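You operate a simulated robot arm through the tools that you are given. There is no shell and no other tool. Be economical: measure what you need, move in short steps, check, and stop when the job is done.

You run a simulated two-armed robot. Do the job below in one go: nothing can be reset, and whatever is moved stays where it is left.

## Task
On the top of the prep table, fold the orange rag in half, so that its two short edges meet.

It is judged by the outcome, as a careful person would: the job done as asked, and still so three seconds after it is handed in. It fails if anything else is knocked over, pushed out of place, dropped, spilled or broken. Flat cloth is picked up by pressing the open fingertips on it (5 to 10 N) and closing them slowly along it; thin cloth reads only 2 to 8 mm in the jaws.

## Robot
Two 7-joint arms with two-finger parallel grippers on one trunk, on a base that drives. Base frame: it is fixed to the floor where the robot stands at the start and does not move with it; the origin is under the middle of the robot, x ahead of it, y to its left, z up; the surface under the hand at the start is at about z = 850. Units: mm, degrees, N and s.
The left shoulder is at the start at [62, 198, 1079], the right one opposite. With the tool pointing down near the work surface each hand reaches from about 320 to 720 mm from the robot's upright axis, wherever it stands, measured 20 degrees to its own side. Places, roughly: top of the prep table [700, 100, 800]. Payload 1.57 kg a hand.
Tool frame (each hand has its own): the origin (TCP) lies between the finger pads and is the grasp point; the fingertips stand 30 mm ahead of it; z points along the fingers, y is the line along which they close. Largest opening 110 mm; finger width 24, thickness 12; the body of the gripper, 48 by 112 mm, starts 78 mm behind the TCP.
Orientation is told as [roll, pitch, yaw] about the base's x, y, z axes, in that order, counted from this pose: with the fingers straight down and closing along the base's y, the tool's x points along the base's -x, its y along +y and its z along -z.

## Interface
- The arms move only by the tool apply_moves. It takes "left_moves", "right_moves" or both (then of equal length, played together; a hand with none holds still); each is a list of rows, each a list of 7 numbers: the shift along the tool's x, y, z in mm, then the turn, a rotation vector about the tool's x, y, z in degrees, then the finger opening in mm, from 0 to 110. In form: [[x, y, z, rx, ry, rz, hand], ...]. A call has 1 to 10 rows; each row shifts and turns the commanded pose from where the row before left it, along the tool's axes as they then stand. Rows are played at 5 a second. More than 50 mm and 8.6 degrees between two rows, or a gripper value outside its range, and nothing of the call is played. A pose out of reach is approached as far as the arm can. The call stops where the force on the tool passes 40 N (or 10 N more than at its start, if that is more) or the arm is blocked; 0.2 s more then pass. Each finger travels about 72 mm/s and halts on what it meets, pressing with about 40 N; the grip force reading is that of the motor and also rises with nothing between the fingers. The clock runs only during rows and for 0.2 s after the last one: add rows that do not move to give the fingers time. The reply holds the time, the measured pose of the TCP, the force on the tool along the base axes, the opening and the grip force, in the units named above and with some noise, with the torque about the TCP (base axes, N m) and any sound that the robot's microphone picked up.
- Cameras (640 x 400 px; columns grow to the right, rows downward): "scene" is now at [91.8, -2, 1657.3]; the picture's right is [0.01, -1.00, 0.00], its down [-0.88, -0.01, -0.47] and it looks along [0.47, 0.00, -0.88] (base axes); focal length 291 px, centre (320, 200). "left" rides on the left gripper at [70, -16, -141] in its tool frame; the picture's right is [0.23, 0.97, 0.00], its down [-0.86, 0.20, -0.48] and it looks along [-0.47, 0.11, 0.88] (tool axes); focal length 222 px, centre (320, 200). "right" rides on the right gripper at [70, 16, -141] in its tool frame; the picture's right is [-0.23, 0.97, 0.00], its down [-0.85, -0.20, -0.48] and it looks along [-0.47, -0.11, 0.88] (tool axes); focal length 222 px, centre (320, 200). There is no depth. A picture from a camera that has moved, and an enlarged one, comes with that camera's place and axes in the base frame and with its lens. The place of the scene camera against the robot may be out by one fixed shift of up to 18 mm in any direction.
- grab_frame(camera): a new picture of that camera. It takes no simulated time.
- raise_lower(by): slides the trunk up (or, below 0, down) by that many mm; the arms and the scene camera ride with it, the base frame stays. It gives what a move gives, with no picture.
- steer(legs): drives the robot by 1 to 6 legs, each [ahead, left, turn to the left] in mm, mm and degrees, along the robot's own axes; the way and the turn of a leg run together, so that a leg with both is an arc; at most 1500 mm and 180 degrees a leg. The arms and the cameras ride along, it lands a little off, and it stops where it bumps. It gives what a move gives.
- pan_tilt(pan, tilt): turns the head with the scene camera to pan (to the left, within 86 degrees either way) and tilt (down, from -29 to 69), counted from straight ahead of the robot. It gives what a move gives.
- close_up(camera, box): a new picture of the part [left, top, right, bottom] of that camera's present view, enlarged. It takes no simulated time.
- hand_in(): hands the job in; it is judged then, once.

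Go step by step. Nothing tells you exact positions but the pictures and the camera data: compare them with the known pose of the tool, close in by small moves and look again before you grip or let go. The budget is 120 turns and 92 pictures, counting those below and the enlarged ones. Unless the task says otherwise, let go and move clear before handing in, and close with one line.

The tools are called after "Request:" as a command line: name --argument value ..., lists and objects as JSON in quotes. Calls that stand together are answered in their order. apply_moves: Moves the arms, as the interface text tells. Its arguments: {"type":"object","properties":{"left_moves":{"type":"array"},"right_moves":{"type":"array"}},"required":[]} The other tools are called the same way: raise_lower (by) slides the trunk up or down; steer (legs) drives the base; pan_tilt (pan, tilt) turns the head that bears the scene camera; grab_frame (camera) takes a picture; close_up (camera, box) takes an enlarged picture of a part of a camera's view; hand_in () hands the job in.

At the start:

```text
t: 0.0
left_eef_pos: [426.0, 344.1, 1012.8]
left_tcp_rot: [-0.1, 0.1, 0.0]
left_wrist_force: [0.0, -0.3, -0.9]
left_torque: [-0.02, -0.02, -0.02]
left_grip_width: 110.0
left_grip_force: 0.2
right_eef_pos: [376.5, -62.2, 986.1]
right_tcp_rot: [0.0, 0.0, 0.0]
right_wrist_force: [0.1, -0.3, -0.2]
right_torque: [0.0, 0.03, -0.01]
right_grip_width: 110.0
right_grip_force: 0.1
trunk travel left (down, up): [-675.0, 315.0]
robot x, y, heading: [0.8, -3.6, 0.1]
head pan, tilt: [0.5, 61.8]
```

scene: 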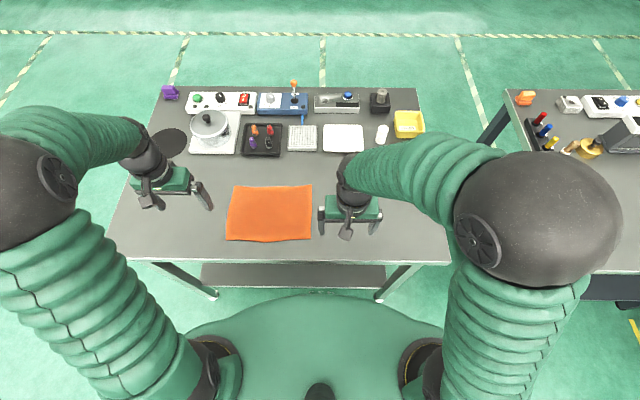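
right: 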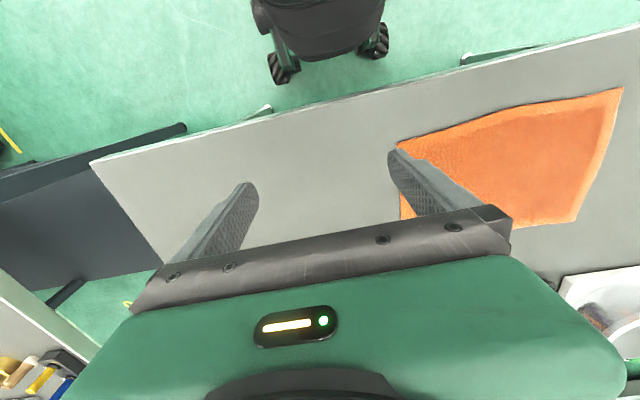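
left: 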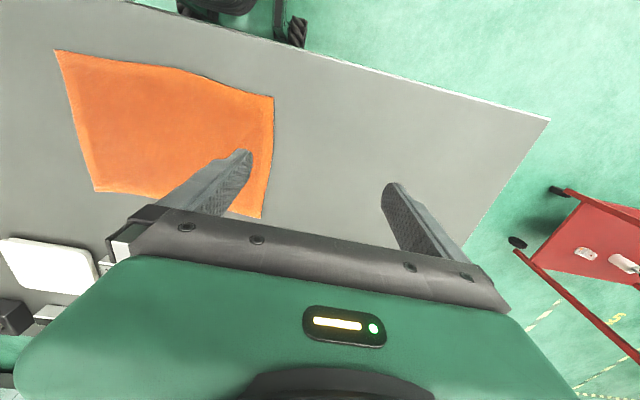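

The orange rag lies at about x 387–575, y 22–275, with its short edges on the left and right (running along x). I plan to hold both corners of one short edge, left hand near and right hand far. First I'll drive left so the rag is centred in front of the robot.

Request:
steer --legs '[[0, 140, 0]]'

Request:
close_up --camera "scene" --box '[160, 120, 480, 320]'

```text
t: 1.3
left_eef_pos: [426.4, 465.7, 1018.2]
left_tcp_rot: [0.8, 0.0, -0.1]
left_wrist_force: [-0.2, -0.9, -0.4]
left_torque: [0.07, 0.08, 0.01]
left_grip_width: 110.0
left_grip_force: 0.0
right_eef_pos: [375.5, 60.2, 986.6]
right_tcp_rot: [0.9, 0.0, -0.1]
right_wrist_force: [0.1, -0.3, -0.1]
right_torque: [0.07, 0.01, 0.05]
right_grip_width: 110.0
right_grip_force: 0.0
trunk travel left (down, up): [-675.0, 315.0]
robot x, y, heading: [1.2, 139.5, 0.1]
head pan, tilt: [0.5, 61.8]
```

```text
2.00 times, centred on (320, 220) of scene
camera zoom: at [91.9, 106.7, 1657.0], right [0.01, -1.0, -0.02], down [-0.88, 0.0, -0.47], along [0.47, 0.02, -0.88], focal length 582 px, centre (320, 160)
```

zoom: 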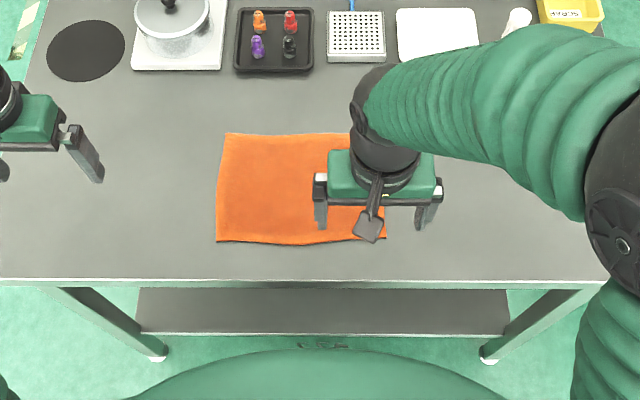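

The rag's near-left and far-left corners are the ones to take. With the left hand near and the right hand far, the arms don't cross, and I can carry the edge over by driving the base right. Both hands now go high above the left edge, to be checked there.

Request:
apply_moves --right_moves '[[-30, 35, 0, 0, 0, 0, 90], [-30, 35, 0, 0, 0, 0, 70], [-30, 35, 0, 0, 0, 0, 50], [-30, 35, 0, 0, 0, 0, 50], [-30, 35, 0, 0, 0, 0, 50], [-30, 35, 0, 0, 0, 0, 50], [0, 0, 0, 0, 0, 0, 50]]' --left_moves '[[4, -26, 5, 0, 0, 0, 90], [4, -26, 5, 0, 0, 0, 70], [4, -26, 5, 0, 0, 0, 50], [4, -26, 5, 0, 0, 0, 50], [4, -26, 5, 0, 0, 0, 50], [4, -26, 5, 0, 0, 0, 50], [0, 0, 0, 0, 0, 0, 50]]'

Request:
grab_frame --camera "scene"

Request:
grab_frame --camera "left"

Request:
grab_frame --camera "right"

```text
t: 3.1
left_eef_pos: [398.8, 329.5, 980.4]
left_tcp_rot: [-0.4, -0.3, -0.1]
left_wrist_force: [0.0, -0.1, 0.1]
left_torque: [-0.03, -0.02, -0.04]
left_grip_width: 49.9
left_grip_force: 0.0
right_eef_pos: [577.0, 262.1, 1002.2]
right_tcp_rot: [0.7, -1.2, -3.9]
right_wrist_force: [-0.3, 1.2, 0.0]
right_torque: [-0.05, 0.0, 0.01]
right_grip_width: 50.4
right_grip_force: 0.0
trunk travel left (down, up): [-675.0, 315.0]
robot x, y, heading: [2.2, 136.1, 0.1]
head pan, tilt: [0.5, 61.8]
stopped in row 7 (right hand): the arm was blocked; the commanded pose is now the measured one
```

```text
87 pictures are left
camera scene: at [91.8, 139.9, 1655.0], right [0.01, -1.0, 0.0], down [-0.88, -0.01, -0.47], along [0.47, 0.0, -0.88], focal length 291 px, centre (320, 200)
```

scene: 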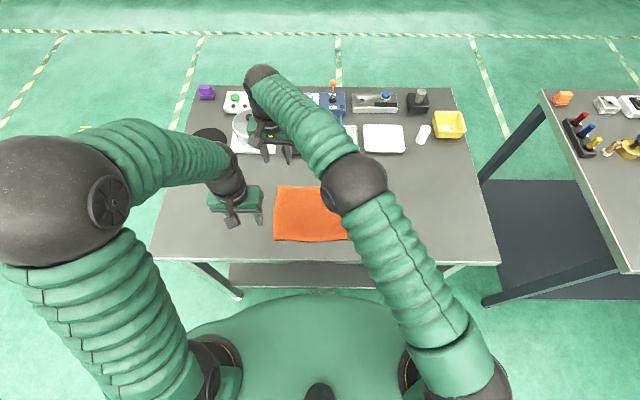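

```text
86 pictures are left
camera left: at [328.5, 313.1, 1121.2], right [-0.22, 0.97, -0.01], down [0.85, 0.2, 0.48], along [0.47, 0.1, -0.88], focal length 222 px, centre (320, 200)
```

left: 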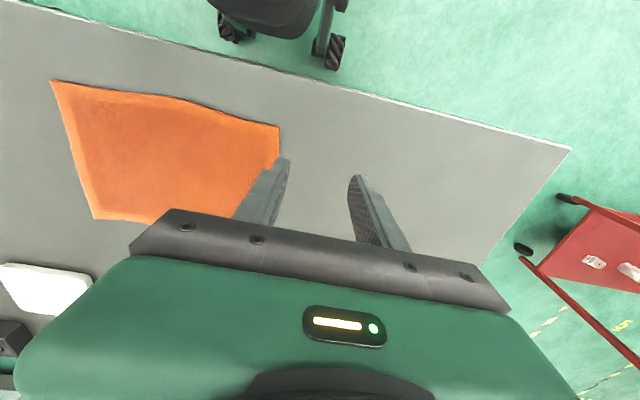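

```text
85 pictures are left
camera right: at [504.8, 281.8, 1142.9], right [0.29, 0.96, 0.02], down [0.83, -0.26, 0.49], along [0.48, -0.13, -0.87], focal length 222 px, centre (320, 200)
```

right: 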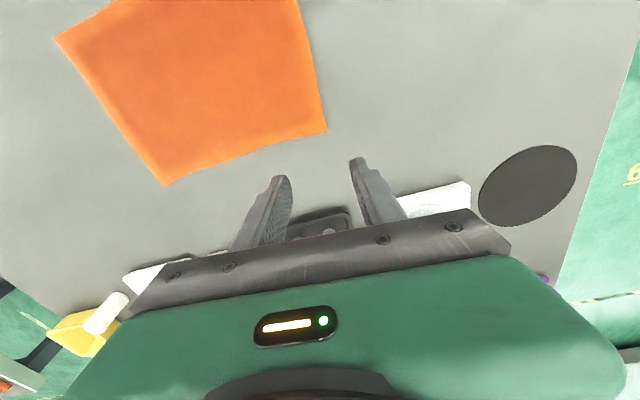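

The right arm hit a limit stretched that far across, though it doesn't seem to have touched anything. I'll pull it back and check the pot, then drive further left so this edge is easier to reach.

Request:
apply_moves --right_moves '[[15, -30, 0, 0, 0, 0, 50], [15, -30, 0, 0, 0, 1, 50], [0, -30, 0, 0, 0, 1, 50], [0, 0, 0, 0, 0, 1, 50]]'

Request:
close_up --camera "scene" --box '[160, 70, 480, 270]'

```text
t: 4.1
left_eef_pos: [400.5, 326.7, 983.6]
left_tcp_rot: [-0.2, -0.2, -0.1]
left_wrist_force: [-0.1, 0.2, -0.5]
left_torque: [-0.03, -0.02, 0.0]
left_grip_width: 50.0
left_grip_force: 0.1
right_eef_pos: [538.4, 176.6, 999.3]
right_tcp_rot: [0.6, -1.1, -6.2]
right_wrist_force: [0.1, -0.2, -0.1]
right_torque: [0.01, -0.06, 0.02]
right_grip_width: 50.1
right_grip_force: 0.0
trunk travel left (down, up): [-675.0, 315.0]
robot x, y, heading: [-0.9, 136.1, -0.0]
head pan, tilt: [0.5, 61.8]
```

```text
2.00 times, centred on (320, 170) of scene
camera zoom: at [92.8, 137.0, 1657.2], right [0.01, -1.0, 0.0], down [-0.88, -0.01, -0.47], along [0.47, 0.0, -0.88], focal length 582 px, centre (320, 260)
```

zoom: 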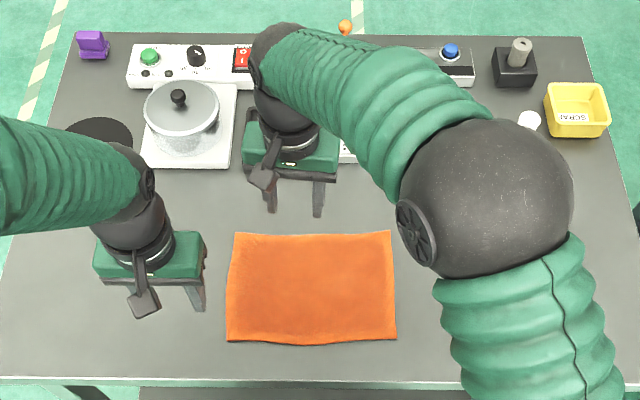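

Everything on the table is still in place, and the rag's left edge is at y≈276. I'll drive left by 80 mm, so the right arm reaches across less.

Request:
steer --legs '[[0, 80, 0]]'

Request:
apply_moves --right_moves '[[0, 0, 5, 0, 0, -3, 50], [-5, 5, 5, 0, 0, -3.2, 50], [-5, 5, 5, 0, 0, 0, 50], [-3, 5, 5, 0, 0, 0, 50], [0, 0, 0, 0, 0, 0, 50]]' --left_moves '[[0, -25, 10, 0, 0, 0, 50], [0, -25, 10, 0, 0, 0, 50], [0, -25, 10, 0, 0, 0, 50], [0, -25, 10, 0, 0, 0, 50], [0, -20, 10, 0, 0, 0, 50]]'

Request:
grab_frame --camera "left"

Request:
grab_frame --camera "right"

```text
t: 5.2
left_eef_pos: [400.4, 371.7, 989.2]
left_tcp_rot: [1.3, -0.3, -0.6]
left_wrist_force: [0.6, -2.0, -0.2]
left_torque: [0.13, 0.04, 0.01]
left_grip_width: 50.1
left_grip_force: 0.1
right_eef_pos: [537.8, 220.4, 1000.4]
right_tcp_rot: [2.0, -0.9, -6.6]
right_wrist_force: [0.4, -1.9, 0.9]
right_torque: [0.14, 0.07, -0.01]
right_grip_width: 50.0
right_grip_force: 0.0
trunk travel left (down, up): [-675.0, 315.0]
robot x, y, heading: [-0.1, 213.8, -0.3]
head pan, tilt: [0.5, 61.8]
```

```text
t: 6.4
left_eef_pos: [398.8, 286.5, 932.9]
left_tcp_rot: [-0.7, -0.4, -0.6]
left_wrist_force: [0.5, -0.1, 0.9]
left_torque: [-0.01, -0.01, 0.0]
left_grip_width: 50.3
left_grip_force: 0.0
right_eef_pos: [552.7, 272.7, 980.5]
right_tcp_rot: [0.1, -1.1, -0.4]
right_wrist_force: [0.0, 0.1, -0.2]
right_torque: [-0.02, 0.02, 0.0]
right_grip_width: 50.2
right_grip_force: 0.1
trunk travel left (down, up): [-675.0, 315.0]
robot x, y, heading: [-0.9, 215.3, -0.3]
head pan, tilt: [0.5, 61.8]
```

```text
83 pictures are left
camera left: at [328.0, 272.7, 1073.6], right [-0.22, 0.98, -0.01], down [0.85, 0.2, 0.48], along [0.47, 0.09, -0.88], focal length 222 px, centre (320, 200)
```

left: 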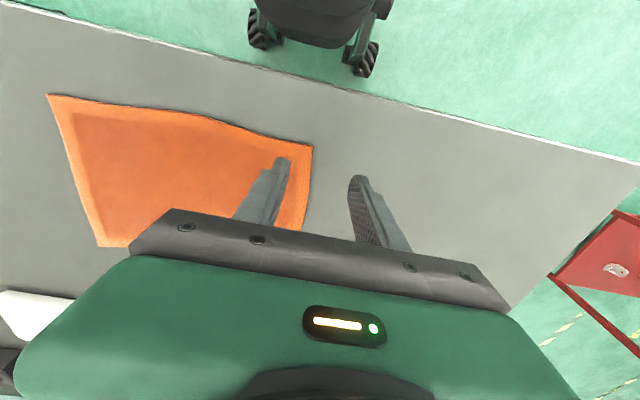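

```text
82 pictures are left
camera right: at [478.1, 289.0, 1120.4], right [0.23, 0.97, 0.0], down [0.84, -0.2, 0.5], along [0.48, -0.11, -0.87], focal length 222 px, centre (320, 200)
```

right: 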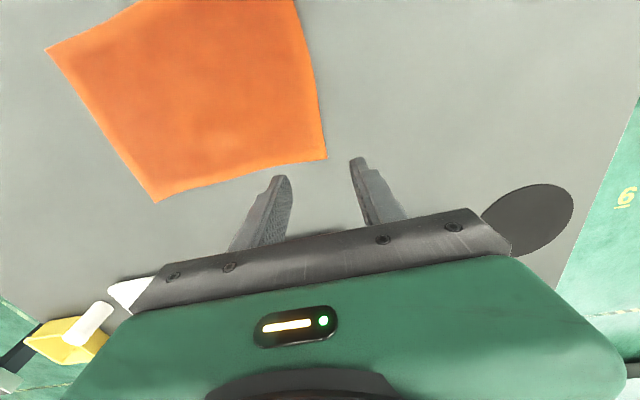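

The corners come out at about (389, 274) and (569, 278), with the table at z≈850. I'll lower both hands to just above the edge with the jaws partly open, so the outer finger sits just outside the edge.

Request:
apply_moves --left_moves '[[-3, -13, 10, 0, 0, 0, 34], [-3, -13, 10, 0, 0, 0, 34], [0, 0, 10, 0, 0, 0, 34], [0, 0, 10, 0, 0, 0, 34], [0, 0, 0, 0, 0, 0, 34]]' --right_moves '[[0, -5, 22, 0, 0, 0, 34], [0, -5, 22, 0, 0, 0, 34], [0, 0, 22, 0, 0, 0, 34], [0, 0, 20, 0, 0, 0, 34], [0, 0, 0, 0, 0, 0, 34]]'

Request:
grab_frame --camera "left"

Request:
grab_frame --camera "right"

Request:
grab_frame --camera "scene"

```text
t: 7.6
left_eef_pos: [404.1, 242.1, 894.0]
left_tcp_rot: [0.2, -0.5, -0.6]
left_wrist_force: [0.3, -0.2, -0.8]
left_torque: [0.03, 0.01, 0.03]
left_grip_width: 34.0
left_grip_force: 0.1
right_eef_pos: [552.9, 244.6, 895.9]
right_tcp_rot: [0.9, -1.0, -0.5]
right_wrist_force: [-0.3, -0.5, -0.9]
right_torque: [0.02, 0.02, 0.02]
right_grip_width: 34.3
right_grip_force: 0.1
trunk travel left (down, up): [-675.0, 315.0]
robot x, y, heading: [0.1, 209.6, -0.2]
head pan, tilt: [0.5, 61.8]
```

```text
81 pictures are left
camera left: at [333.2, 226.4, 1034.6], right [-0.22, 0.98, 0.0], down [0.85, 0.19, 0.49], along [0.47, 0.11, -0.87], focal length 222 px, centre (320, 200)
```

left: 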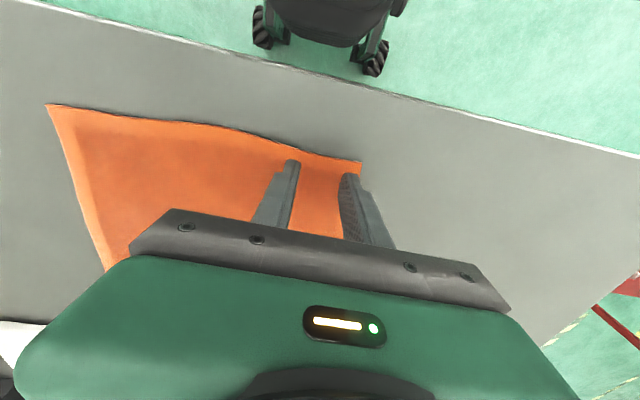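

```text
80 pictures are left
camera right: at [479.5, 260.3, 1035.8], right [0.24, 0.97, 0.02], down [0.84, -0.21, 0.49], along [0.48, -0.1, -0.87], focal length 222 px, centre (320, 200)
```

right: 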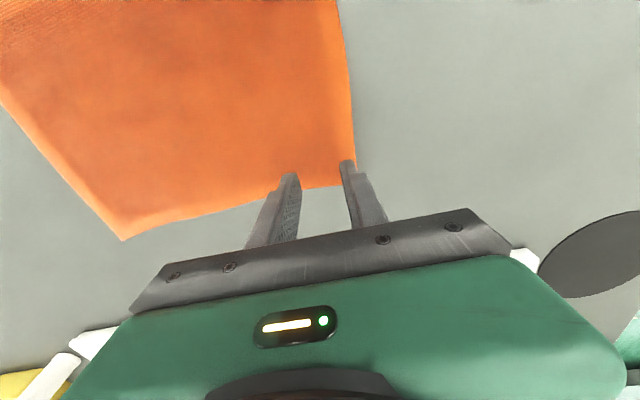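

```text
79 pictures are left
camera scene: at [93.0, 199.9, 1657.2], right [0.01, -1.0, 0.0], down [-0.88, 0.0, -0.47], along [0.47, 0.01, -0.88], focal length 291 px, centre (320, 200)
```

scene: 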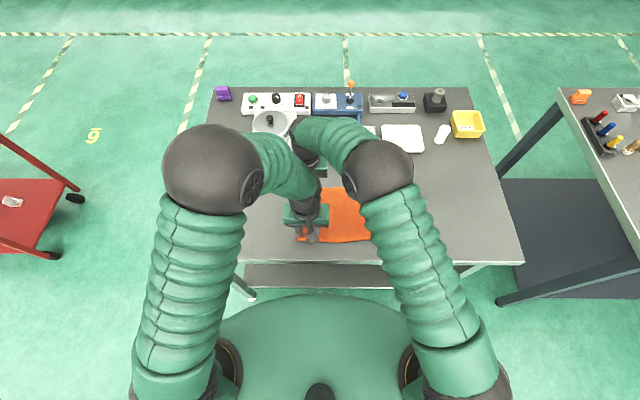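

The robot base has drifted about 5 mm in y, so the hands sit about 18 mm too far inside the edge. I'll shift both outward and tip them slightly so the outer finger is lowest.

Request:
apply_moves --left_moves '[[0, 9, 0, 1, 0, 0, 34], [0, 9, 0, 1, 0, 0, 34], [0, 0, 0, 0, 0, 0, 34], [0, 0, 0, 0, 0, 0, 34], [0, 0, 0, 0, 0, 0, 34]]' --right_moves '[[0, 9, 0, 1, 0, 0, 34], [0, 9, 0, 1.5, 0, 0, 34], [0, 0, 0, 0, 0, 0, 34], [0, 0, 0, 0, 0, 0, 34], [0, 0, 0, 0, 0, 0, 34]]'

Request:
close_up --camera "left" --box '[220, 110, 460, 260]'

Request:
close_up --camera "right" --box '[220, 110, 460, 260]'

```text
t: 8.8
left_eef_pos: [405.0, 266.7, 895.9]
left_tcp_rot: [-2.2, -0.4, -0.5]
left_wrist_force: [0.5, -0.4, 0.7]
left_torque: [-0.03, 0.02, -0.01]
left_grip_width: 33.9
left_grip_force: 0.1
right_eef_pos: [552.2, 269.7, 895.3]
right_tcp_rot: [-1.9, -1.0, -0.6]
right_wrist_force: [0.4, 0.4, -0.2]
right_torque: [0.01, 0.0, 0.01]
right_grip_width: 34.3
right_grip_force: 0.0
trunk travel left (down, up): [-675.0, 315.0]
robot x, y, heading: [-4.5, 209.2, -0.0]
head pan, tilt: [0.5, 61.8]
```

```text
2.67 times, centred on (340, 185) of left
camera zoom: at [333.5, 257.3, 1035.2], right [-0.22, 0.98, -0.04], down [0.85, 0.21, 0.48], along [0.47, 0.07, -0.88], focal length 592 px, centre (267, 240)
```

zoom: 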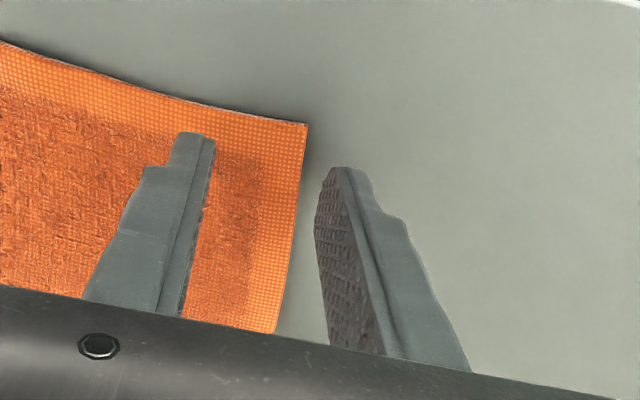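

```text
2.67 times, centred on (340, 185) of right
camera zoom: at [479.7, 292.1, 1034.8], right [0.24, 0.97, -0.03], down [0.84, -0.19, 0.5], along [0.48, -0.14, -0.86], focal length 592 px, centre (267, 240)
```

zoom: 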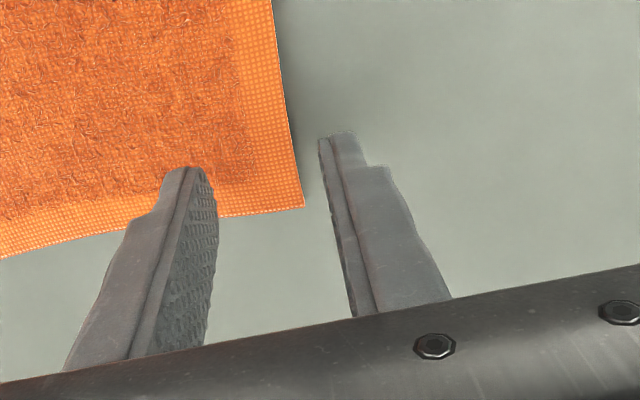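

The jaws straddle the edge nicely, with the outer finger just off the cloth. I'll lower both hands slowly towards contact.

Request:
apply_moves --left_moves '[[0, -1, 3, 0, 0, 0, 34], [0, -1, 3, 0, 0, 0, 34], [0, -1, 3, 0, 0, 0, 34], [0, 0, 3, 0, 0, 0, 34], [0, 0, 0, 0, 0, 0, 34], [0, 0, 0, 0, 0, 0, 34]]' --right_moves '[[1, -1, 3, 0, 0, 0, 34], [1, -1, 3, 0, 0, 0, 34], [1, -1, 3, 0, 0, 0, 34], [1, 0, 3, 0, 0, 0, 34], [0, 0, 0, 0, 0, 0, 34], [0, 0, 0, 0, 0, 0, 34]]'

```text
t: 10.2
left_eef_pos: [404.7, 263.3, 883.8]
left_tcp_rot: [-2.1, -0.4, -0.6]
left_wrist_force: [1.1, -0.7, 4.1]
left_torque: [0.04, -0.03, -0.01]
left_grip_width: 33.9
left_grip_force: 0.1
right_eef_pos: [549.3, 264.7, 883.7]
right_tcp_rot: [-2.0, -1.1, -0.5]
right_wrist_force: [0.9, 0.3, 1.8]
right_torque: [-0.06, -0.01, 0.05]
right_grip_width: 34.0
right_grip_force: 0.4
trunk travel left (down, up): [-675.0, 315.0]
robot x, y, heading: [1.5, 210.5, -0.3]
head pan, tilt: [0.5, 61.8]
```

Contact is just starting (4 N on the left, 2 N on the right). I'll press a little more.

Request:
apply_moves --left_moves '[[0, 0, 0.7, 0, 0, 0, 34], [0, 0, 0.5, 0, 0, 0, 34], [0, 0, 0, 0, 0, 0, 34]]' --right_moves '[[0, 0, 1, 0, 0, 0, 34], [0, 0, 0.8, 0, 0, 0, 34], [0, 0, 0, 0, 0, 0, 34]]'

Request:
close_up --camera "left" --box '[220, 110, 460, 260]'

Request:
close_up --camera "right" --box '[220, 110, 460, 260]'

```text
t: 11.0
left_eef_pos: [405.2, 261.5, 884.6]
left_tcp_rot: [-2.2, -0.4, -0.6]
left_wrist_force: [1.3, 1.1, 14.5]
left_torque: [0.13, -0.11, -0.03]
left_grip_width: 33.7
left_grip_force: 0.1
right_eef_pos: [548.3, 265.9, 883.4]
right_tcp_rot: [-1.9, -1.2, -0.5]
right_wrist_force: [1.4, -0.4, 6.4]
right_torque: [-0.15, -0.05, 0.04]
right_grip_width: 34.5
right_grip_force: 0.2
trunk travel left (down, up): [-675.0, 315.0]
robot x, y, heading: [-1.2, 210.1, -0.4]
head pan, tilt: [0.5, 61.8]
```

```text
2.67 times, centred on (340, 185) of left
camera zoom: at [332.6, 251.8, 1023.3], right [-0.22, 0.98, -0.04], down [0.85, 0.21, 0.48], along [0.47, 0.07, -0.88], focal length 592 px, centre (267, 240)
```

zoom: 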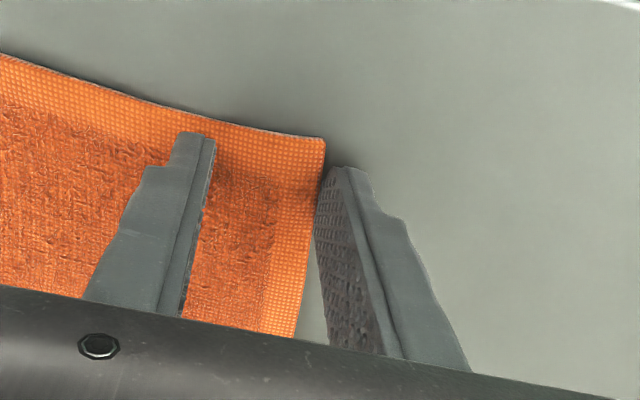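

```text
2.67 times, centred on (340, 185) of right
camera zoom: at [475.6, 286.8, 1021.8], right [0.24, 0.97, -0.03], down [0.84, -0.19, 0.5], along [0.48, -0.14, -0.86], focal length 592 px, centre (267, 240)
```

zoom: 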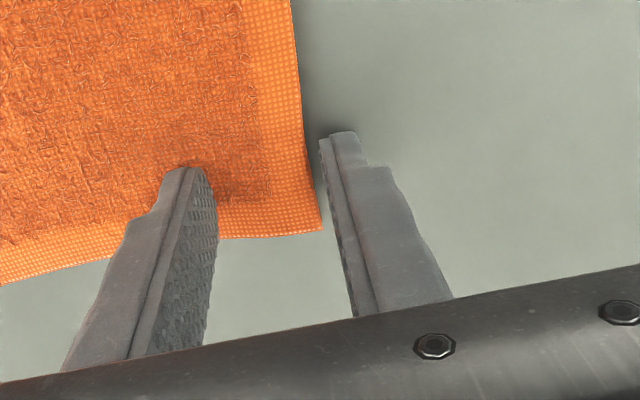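

Both outer fingers stand right against the edge. I'll ease the left press a little and close both hands slowly.

Request:
apply_moves --left_moves '[[0, 0, -0.4, 0, 0, 0, 32], [0, 0, 0, 0, 0, 0, 28], [0, 0, 0, 0, 0, 0, 24], [0, 0, 0, 0, 0, 0, 20], [0, 0, 0, 0, 0, 0, 16], [0, 0, 0, 0, 0, 0, 12], [0, 0, 0, 0, 0, 0, 8], [0, 0, 0, 0, 0, 0, 4], [0, 0, 0, 0, 0, 0, 0], [0, 0, 0, 0, 0, 0, 0]]' --right_moves '[[0, 0, 0.3, 0, 0, 0, 32], [0, 0, 0, 0, 0, 0, 28], [0, 0, 0, 0, 0, 0, 24], [0, 0, 0, 0, 0, 0, 20], [0, 0, 0, 0, 0, 0, 16], [0, 0, 0, 0, 0, 0, 12], [0, 0, 0, 0, 0, 0, 8], [0, 0, 0, 0, 0, 0, 4], [0, 0, 0, 0, 0, 0, 0], [0, 0, 0, 0, 0, 0, 0]]'

Request:
close_up --camera "left" --box '[220, 110, 460, 260]'

Request:
close_up --camera "right" --box '[220, 110, 460, 260]'

```text
t: 13.2
left_eef_pos: [402.8, 262.9, 883.3]
left_tcp_rot: [-2.0, -0.5, -0.6]
left_wrist_force: [0.7, -1.1, 15.0]
left_torque: [-0.14, -0.11, 0.0]
left_grip_width: 7.0
left_grip_force: 26.7
right_eef_pos: [547.2, 264.5, 881.7]
right_tcp_rot: [-2.0, -1.3, -0.5]
right_wrist_force: [-0.4, -3.5, 13.7]
right_torque: [-0.15, -0.02, 0.04]
right_grip_width: 5.2
right_grip_force: 25.5
trunk travel left (down, up): [-675.0, 315.0]
robot x, y, heading: [2.9, 210.2, -0.2]
head pan, tilt: [0.5, 61.8]
```

```text
2.67 times, centred on (340, 185) of left
camera zoom: at [331.3, 250.0, 1023.3], right [-0.22, 0.98, -0.04], down [0.85, 0.21, 0.48], along [0.47, 0.07, -0.88], focal length 592 px, centre (267, 240)
```

zoom: 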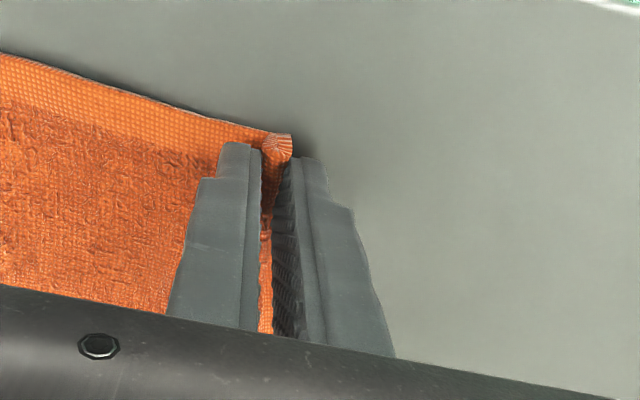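

```text
2.67 times, centred on (340, 185) of right
camera zoom: at [474.8, 285.1, 1021.9], right [0.24, 0.97, -0.03], down [0.84, -0.19, 0.5], along [0.48, -0.14, -0.86], focal length 592 px, centre (267, 240)
```

zoom: 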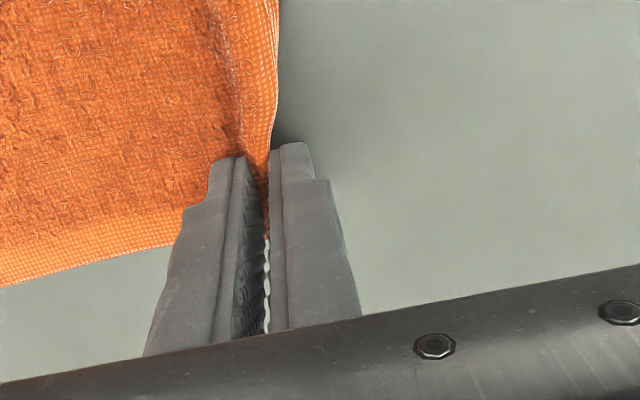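

Both hands hold the edge (7 and 5 mm in the jaws). I'll lift them together with a small move inward.

Request:
apply_moves --left_moves '[[0, 0, -8, 0, 0, 0, 0], [0, -4, -12, 0, 0, 0, 0], [0, -8, -14, 0, 0, 0, 0], [0, -10, -14, 0, 0, 0, 0], [0, -10, -14, 0, 0, 0, 0], [0, -10, -14, 0, 0, 0, 0], [0, 0, 0, 0, 0, 0, 0]]' --right_moves '[[0, 0, -8, 0, 0, 0, 0], [0, -4, -12, 0, 0, 0, 0], [0, -8, -14, 0, 0, 0, 0], [0, -10, -14, 0, 0, 0, 0], [0, -10, -14, 0, 0, 0, 0], [0, -10, -14, 0, 0, 0, 0], [0, 0, 0, 0, 0, 0, 0]]'

Request:
grab_frame --camera "left"

Request:
grab_frame --camera "right"

Request:
grab_frame --camera "scene"

```text
t: 14.8
left_eef_pos: [405.2, 222.8, 958.8]
left_tcp_rot: [-2.1, -0.3, -0.6]
left_wrist_force: [0.0, 0.0, -0.3]
left_torque: [0.05, -0.03, 0.01]
left_grip_width: 4.7
left_grip_force: 25.0
right_eef_pos: [547.0, 224.9, 957.9]
right_tcp_rot: [-1.8, -1.2, -0.6]
right_wrist_force: [0.1, -0.9, -0.4]
right_torque: [0.02, 0.03, 0.03]
right_grip_width: 4.8
right_grip_force: 25.3
trunk travel left (down, up): [-675.0, 315.0]
robot x, y, heading: [-1.6, 213.7, -0.1]
head pan, tilt: [0.5, 61.8]
```

```text
72 pictures are left
camera left: at [333.8, 212.2, 1100.4], right [-0.22, 0.98, -0.04], down [0.85, 0.21, 0.48], along [0.47, 0.07, -0.88], focal length 222 px, centre (320, 200)
```

left: 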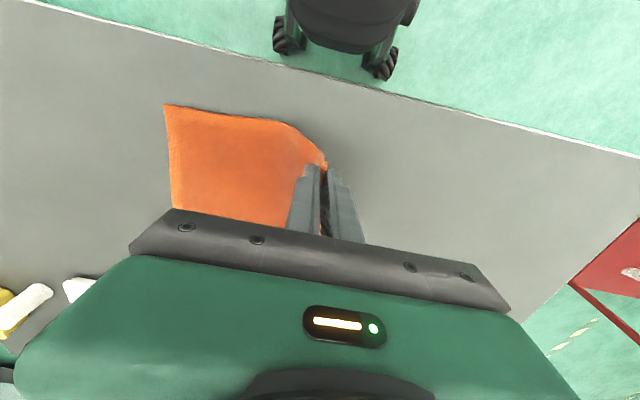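

```text
71 pictures are left
camera right: at [474.2, 247.1, 1098.0], right [0.24, 0.97, -0.03], down [0.84, -0.19, 0.5], along [0.48, -0.14, -0.86], focal length 222 px, centre (320, 200)
```

right: 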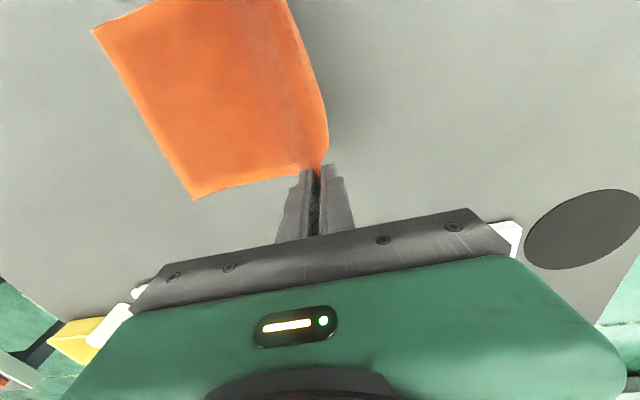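

```text
70 pictures are left
camera scene: at [93.7, 208.1, 1657.1], right [0.01, -1.0, 0.0], down [-0.88, -0.01, -0.47], along [0.47, 0.0, -0.88], focal length 291 px, centre (320, 200)
```

scene: 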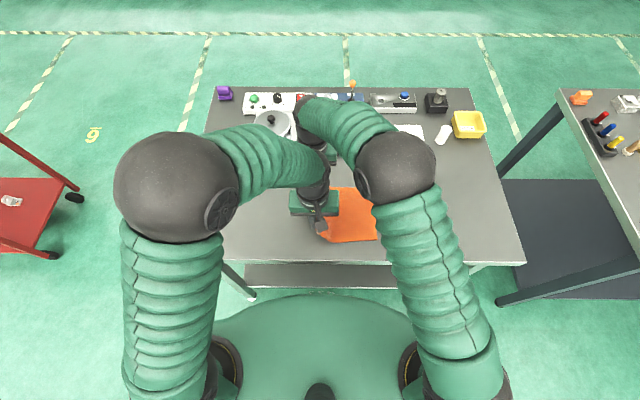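

The cloth hangs well from both hands, though its right edge slid about 20 mm and is now at y≈45. I'll lift slightly more and drive right to carry the held edge across.

Request:
apply_moves --left_moves '[[0, -8, -8, 0, 0, 0, 0], [0, -8, -8, 0, 0, 0, 0], [0, 0, 0, 0, 0, 0, 0]]' --right_moves '[[0, -8, -8, 0, 0, 0, 0], [0, -8, -8, 0, 0, 0, 0], [0, 0, 0, 0, 0, 0, 0]]'

Request:
steer --legs '[[0, -50, 0], [0, -50, 0]]'

Request:
grab_frame --camera "left"

Request:
grab_frame --camera "right"

```text
t: 15.6
left_eef_pos: [402.8, 207.5, 976.2]
left_tcp_rot: [-2.1, -0.4, -0.7]
left_wrist_force: [0.5, -0.3, 0.2]
left_torque: [-0.01, -0.05, 0.0]
left_grip_width: 4.7
left_grip_force: 25.3
right_eef_pos: [546.5, 209.7, 974.2]
right_tcp_rot: [-1.9, -1.1, -0.6]
right_wrist_force: [0.2, 0.1, 0.1]
right_torque: [0.01, 0.03, 0.03]
right_grip_width: 5.0
right_grip_force: 25.6
trunk travel left (down, up): [-675.0, 315.0]
robot x, y, heading: [1.5, 209.3, -0.1]
head pan, tilt: [0.5, 61.8]
```

```text
t: 17.0
left_eef_pos: [403.7, 110.4, 975.2]
left_tcp_rot: [-2.2, -0.5, -0.6]
left_wrist_force: [0.4, 0.5, 1.2]
left_torque: [-0.02, 0.02, -0.01]
left_grip_width: 4.5
left_grip_force: 25.2
right_eef_pos: [546.4, 111.9, 974.7]
right_tcp_rot: [-2.0, -1.0, -0.5]
right_wrist_force: [-0.8, -0.1, -0.1]
right_torque: [0.02, 0.02, 0.04]
right_grip_width: 5.0
right_grip_force: 25.0
trunk travel left (down, up): [-675.0, 315.0]
robot x, y, heading: [2.4, 111.2, -0.2]
head pan, tilt: [0.5, 61.8]
```

```text
69 pictures are left
camera left: at [331.7, 99.6, 1117.1], right [-0.22, 0.98, -0.04], down [0.85, 0.21, 0.48], along [0.47, 0.07, -0.88], focal length 222 px, centre (320, 200)
```

left: 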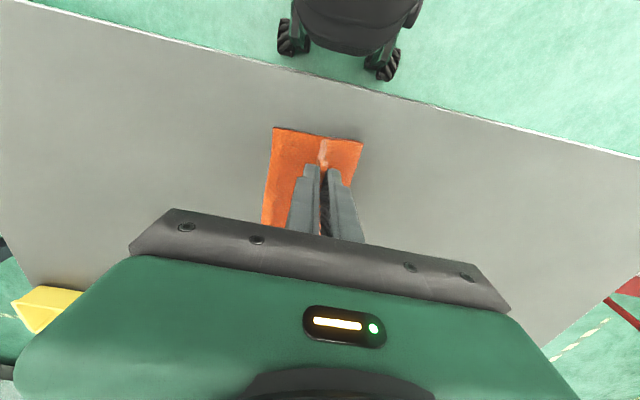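

```text
68 pictures are left
camera right: at [473.1, 133.6, 1114.3], right [0.24, 0.97, -0.03], down [0.84, -0.19, 0.5], along [0.48, -0.14, -0.86], focal length 222 px, centre (320, 200)
```

right: 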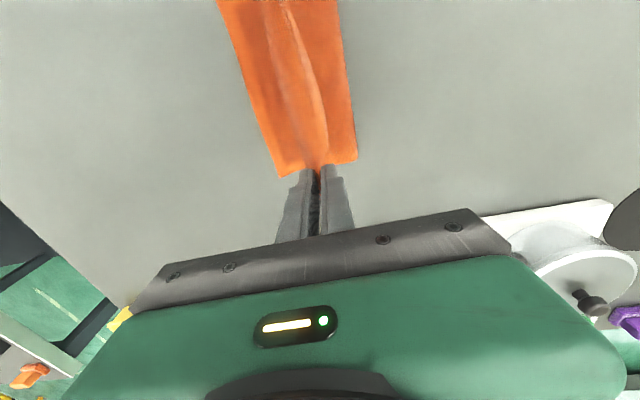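

The fold is forming evenly, with the lower short edge at y≈48. I'll carry the hands on until they're above it.

Request:
steer --legs '[[0, -62, 0]]'

Request:
apply_moves --left_moves '[[0, 0, 10, -6, 0, 0, 0], [0, 0, 10, -6, 0, 0, 0], [0, 0, 10, -6, 0, 0, 0], [0, 0, 10, -6, 0, 0, 0], [0, 0, 0, -6, 0, 0, 0], [0, 0, 0, 0, 0, 0, 0]]' --right_moves '[[0, 0, 10, -6, 0, 0, 0], [0, 0, 10, -6, 0, 0, 0], [0, 0, 10, -6, 0, 0, 0], [0, 0, 10, -6, 0, 0, 0], [0, 0, 0, -6, 0, 0, 0], [0, 0, 0, 0, 0, 0, 0]]'

Request:
grab_frame --camera "left"

Request:
grab_frame --camera "right"

Request:
grab_frame --camera "scene"

```text
t: 18.0
left_eef_pos: [401.7, 93.8, 977.3]
left_tcp_rot: [-4.2, -0.5, -0.2]
left_wrist_force: [0.7, 3.1, 0.1]
left_torque: [-0.17, 0.06, -0.01]
left_grip_width: 4.7
left_grip_force: 25.0
right_eef_pos: [542.2, 96.7, 975.9]
right_tcp_rot: [-4.2, -1.3, 0.0]
right_wrist_force: [-0.7, 0.6, -0.5]
right_torque: [-0.17, -0.01, 0.04]
right_grip_width: 4.8
right_grip_force: 25.2
trunk travel left (down, up): [-675.0, 315.0]
robot x, y, heading: [-1.7, 57.8, -0.4]
head pan, tilt: [0.5, 61.8]
```

```text
t: 18.6
left_eef_pos: [416.4, 75.5, 976.9]
left_tcp_rot: [7.1, -2.1, 3.8]
left_wrist_force: [-0.4, -0.7, -0.7]
left_torque: [-0.04, -0.02, -0.03]
left_grip_width: 4.9
left_grip_force: 25.4
right_eef_pos: [546.6, 61.0, 964.0]
right_tcp_rot: [9.3, -2.0, -0.8]
right_wrist_force: [-0.4, 0.7, 0.5]
right_torque: [-0.01, 0.02, 0.05]
right_grip_width: 5.0
right_grip_force: 24.7
trunk travel left (down, up): [-675.0, 315.0]
robot x, y, heading: [2.8, 52.0, -0.1]
head pan, tilt: [0.5, 61.8]
stopped in row 3 (left hand): the force on the tool passed its limit at 53 N (the readings are from after the stop); the commanded pose is now the measured one
```

```text
67 pictures are left
camera left: at [344.0, 36.5, 1112.1], right [-0.29, 0.95, 0.11], down [0.83, 0.19, 0.53], along [0.48, 0.25, -0.84], focal length 222 px, centre (320, 200)
```

left: 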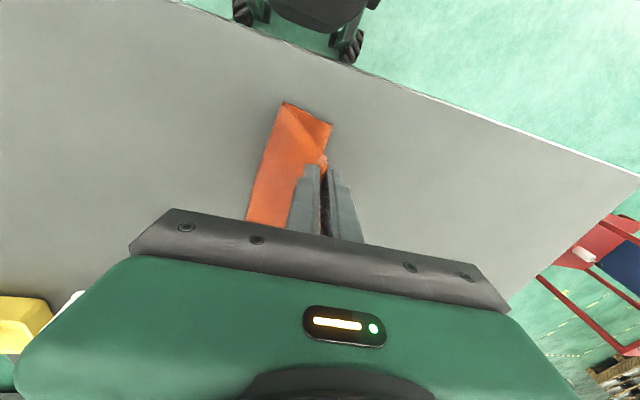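

```text
66 pictures are left
camera right: at [471.0, 55.3, 1103.6], right [0.23, 0.96, 0.17], down [0.84, -0.29, 0.47], along [0.5, 0.03, -0.87], focal length 222 px, centre (320, 200)
```

right: 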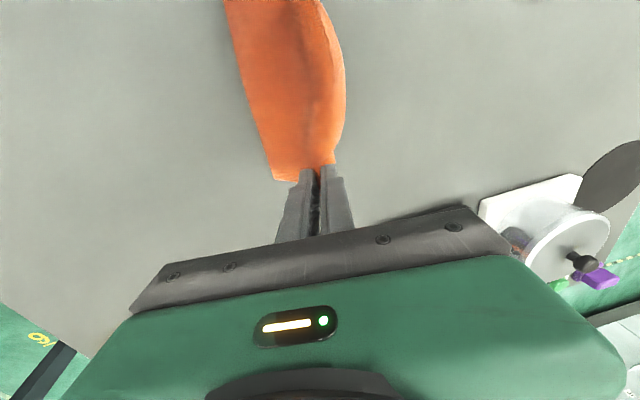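

```text
65 pictures are left
camera scene: at [93.3, 30.1, 1657.2], right [0.0, -1.0, -0.01], down [-0.88, 0.0, -0.47], along [0.47, 0.01, -0.88], focal length 291 px, centre (320, 200)
```

scene: 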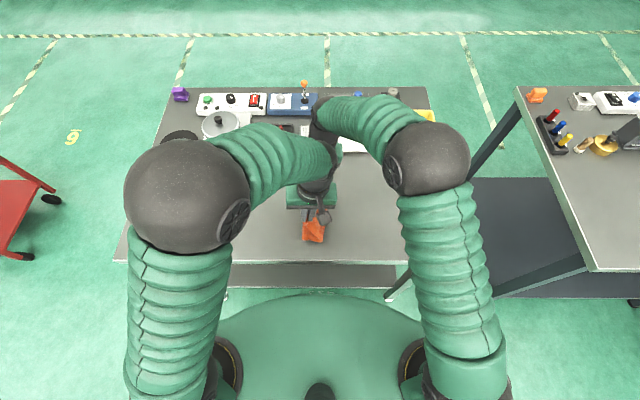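

The leaning made the two arms touch, but both hands still hold the cloth. I'll undo the lean and put them back apart and upright.

Request:
apply_moves --left_moves '[[5, 0, 0, 3, 1, 1.5, 0], [5, -3, 0, 3, 1, 1.5, 0], [4, -4, 0, 1, 0, 0.8, 0], [0, -4, 0, 0, 0, 0, 0], [0, 0, 0, 0, 0, 0, 0]]' --right_moves '[[0, 0, 0, 3, 0, 0, 0], [0, 0, 0, 3, 0, 0, 0], [0, 0, 0, 3, 0, 0, 0], [0, 0, 0, 0, 0, 0, 0], [0, 0, 0, 0, 0, 0, 0]]'

Request:
grab_frame --camera "left"

Request:
grab_frame --camera "right"

```text
t: 19.8
left_eef_pos: [401.9, 66.1, 978.5]
left_tcp_rot: [-0.5, -0.1, -0.6]
left_wrist_force: [0.7, -0.7, -0.4]
left_torque: [0.08, -0.03, 0.01]
left_grip_width: 4.7
left_grip_force: 25.6
right_eef_pos: [546.3, 67.9, 963.1]
right_tcp_rot: [0.1, -2.1, -0.6]
right_wrist_force: [-1.4, -0.1, 0.9]
right_torque: [0.04, 0.0, 0.0]
right_grip_width: 5.1
right_grip_force: 26.0
trunk travel left (down, up): [-675.0, 315.0]
robot x, y, heading: [-0.9, 55.6, -0.0]
head pan, tilt: [0.5, 61.8]
```

```text
64 pictures are left
camera left: at [331.3, 51.0, 1119.5], right [-0.22, 0.98, -0.01], down [0.86, 0.2, 0.48], along [0.47, 0.1, -0.88], focal length 222 px, centre (320, 200)
```

left: 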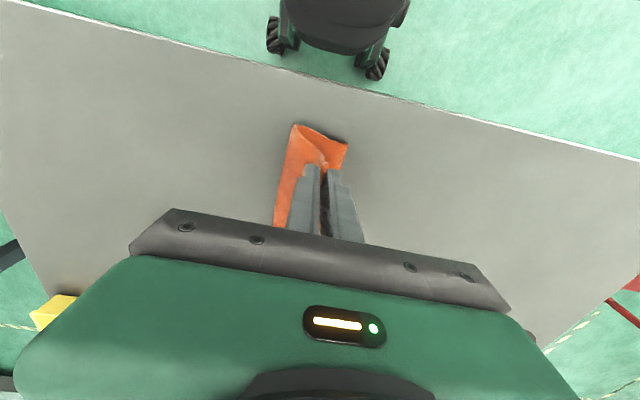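

```text
63 pictures are left
camera right: at [471.6, 85.1, 1102.4], right [0.24, 0.97, 0.01], down [0.84, -0.21, 0.51], along [0.5, -0.11, -0.86], focal length 222 px, centre (320, 200)
```

right: 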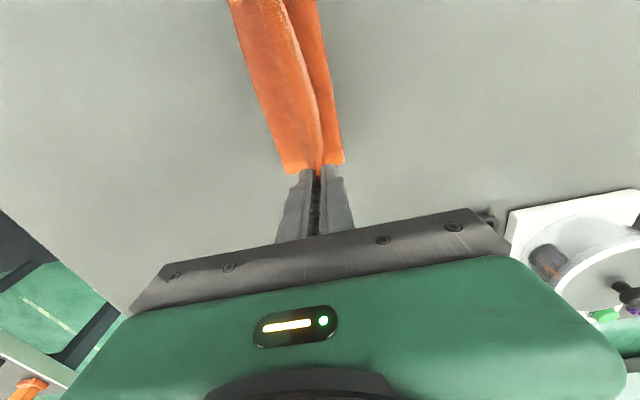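

The lower layer slid a bit to the right, because the high carry lifted most of the cloth. Its free edge is now at y≈28. I'll lower both hands straight down before going further across.

Request:
apply_moves --left_moves '[[0, 0, 15, 0, 0, 0, 0], [0, 0, 15, 0, 0, 0, 0], [0, 0, 15, 0, 0, 0, 0], [0, 0, 14, 0, 0, 0, 0], [0, 0, 14, 0, 0, 0, 0], [0, 0, 0, 0, 0, 0, 0]]' --right_moves '[[0, 0, 12, 0, 0, 0, 0], [0, 0, 12, 0, 0, 0, 0], [0, 0, 12, 0, 0, 0, 0], [0, 0, 11, 0, 0, 0, 0], [0, 0, 11, 0, 0, 0, 0], [0, 0, 0, 0, 0, 0, 0]]'

Request:
grab_frame --camera "left"

Request:
grab_frame --camera "right"

```text
t: 21.2
left_eef_pos: [402.5, 66.2, 904.5]
left_tcp_rot: [-0.5, -0.1, -0.5]
left_wrist_force: [1.6, 0.4, 0.8]
left_torque: [0.01, -0.03, 0.03]
left_grip_width: 4.7
left_grip_force: 24.6
right_eef_pos: [548.2, 68.0, 904.9]
right_tcp_rot: [0.2, -2.1, -0.7]
right_wrist_force: [-1.1, -0.6, 0.5]
right_torque: [0.0, -0.01, 0.0]
right_grip_width: 4.6
right_grip_force: 25.2
trunk travel left (down, up): [-675.0, 315.0]
robot x, y, heading: [-0.5, 53.4, -0.1]
head pan, tilt: [0.5, 61.8]
```

```text
62 pictures are left
camera left: at [331.0, 51.6, 1045.5], right [-0.22, 0.98, -0.01], down [0.86, 0.2, 0.48], along [0.47, 0.1, -0.88], focal length 222 px, centre (320, 200)
```

left: 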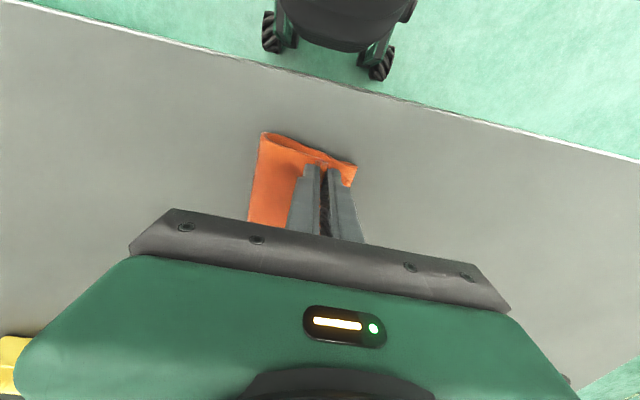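

```text
61 pictures are left
camera right: at [472.4, 85.8, 1044.6], right [0.24, 0.97, 0.01], down [0.83, -0.21, 0.51], along [0.5, -0.11, -0.86], focal length 222 px, centre (320, 200)
```

right: 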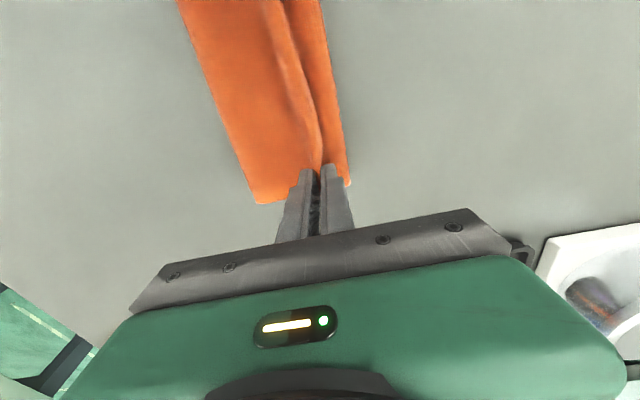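

The free edge has moved further right, to between y≈0 and 10. I need a closer look at how the cloth lies.

Request:
close_up --camera "left" --box '[220, 100, 400, 240]'

Request:
close_up --camera "right" --box '[150, 0, 390, 220]'

Request:
close_up --camera "scene" --box '[240, 140, 400, 280]'

```text
2.86 times, centred on (310, 170) of left
camera zoom: at [331.0, 51.6, 1045.5], right [-0.22, 0.98, -0.01], down [0.86, 0.2, 0.48], along [0.47, 0.1, -0.88], focal length 635 px, centre (349, 286)
```

zoom: 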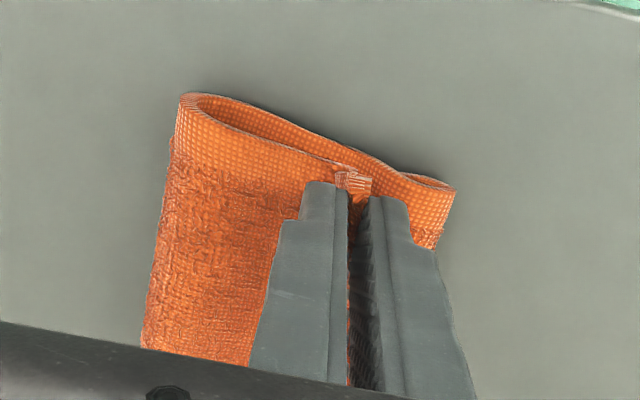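

```text
1.82 times, centred on (270, 110) of right
camera zoom: at [472.4, 85.8, 1044.6], right [0.24, 0.97, 0.01], down [0.83, -0.21, 0.51], along [0.5, -0.11, -0.86], focal length 404 px, centre (411, 364)
```

zoom: 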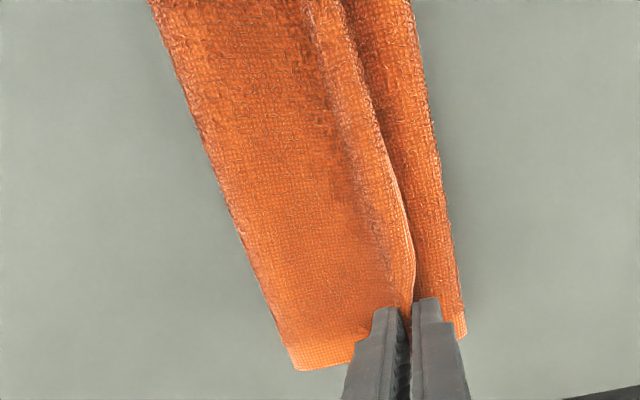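

```text
2.86 times, centred on (320, 210) of scene
camera zoom: at [92.5, 53.7, 1657.2], right [0.01, -1.0, 0.0], down [-0.88, -0.01, -0.47], along [0.47, 0.0, -0.88], focal length 831 px, centre (320, 171)
```

zoom: 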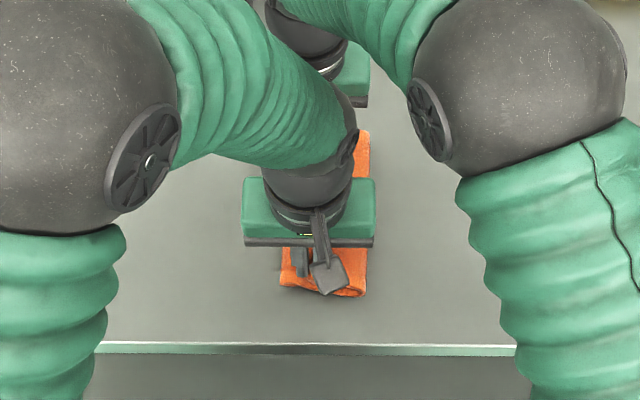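

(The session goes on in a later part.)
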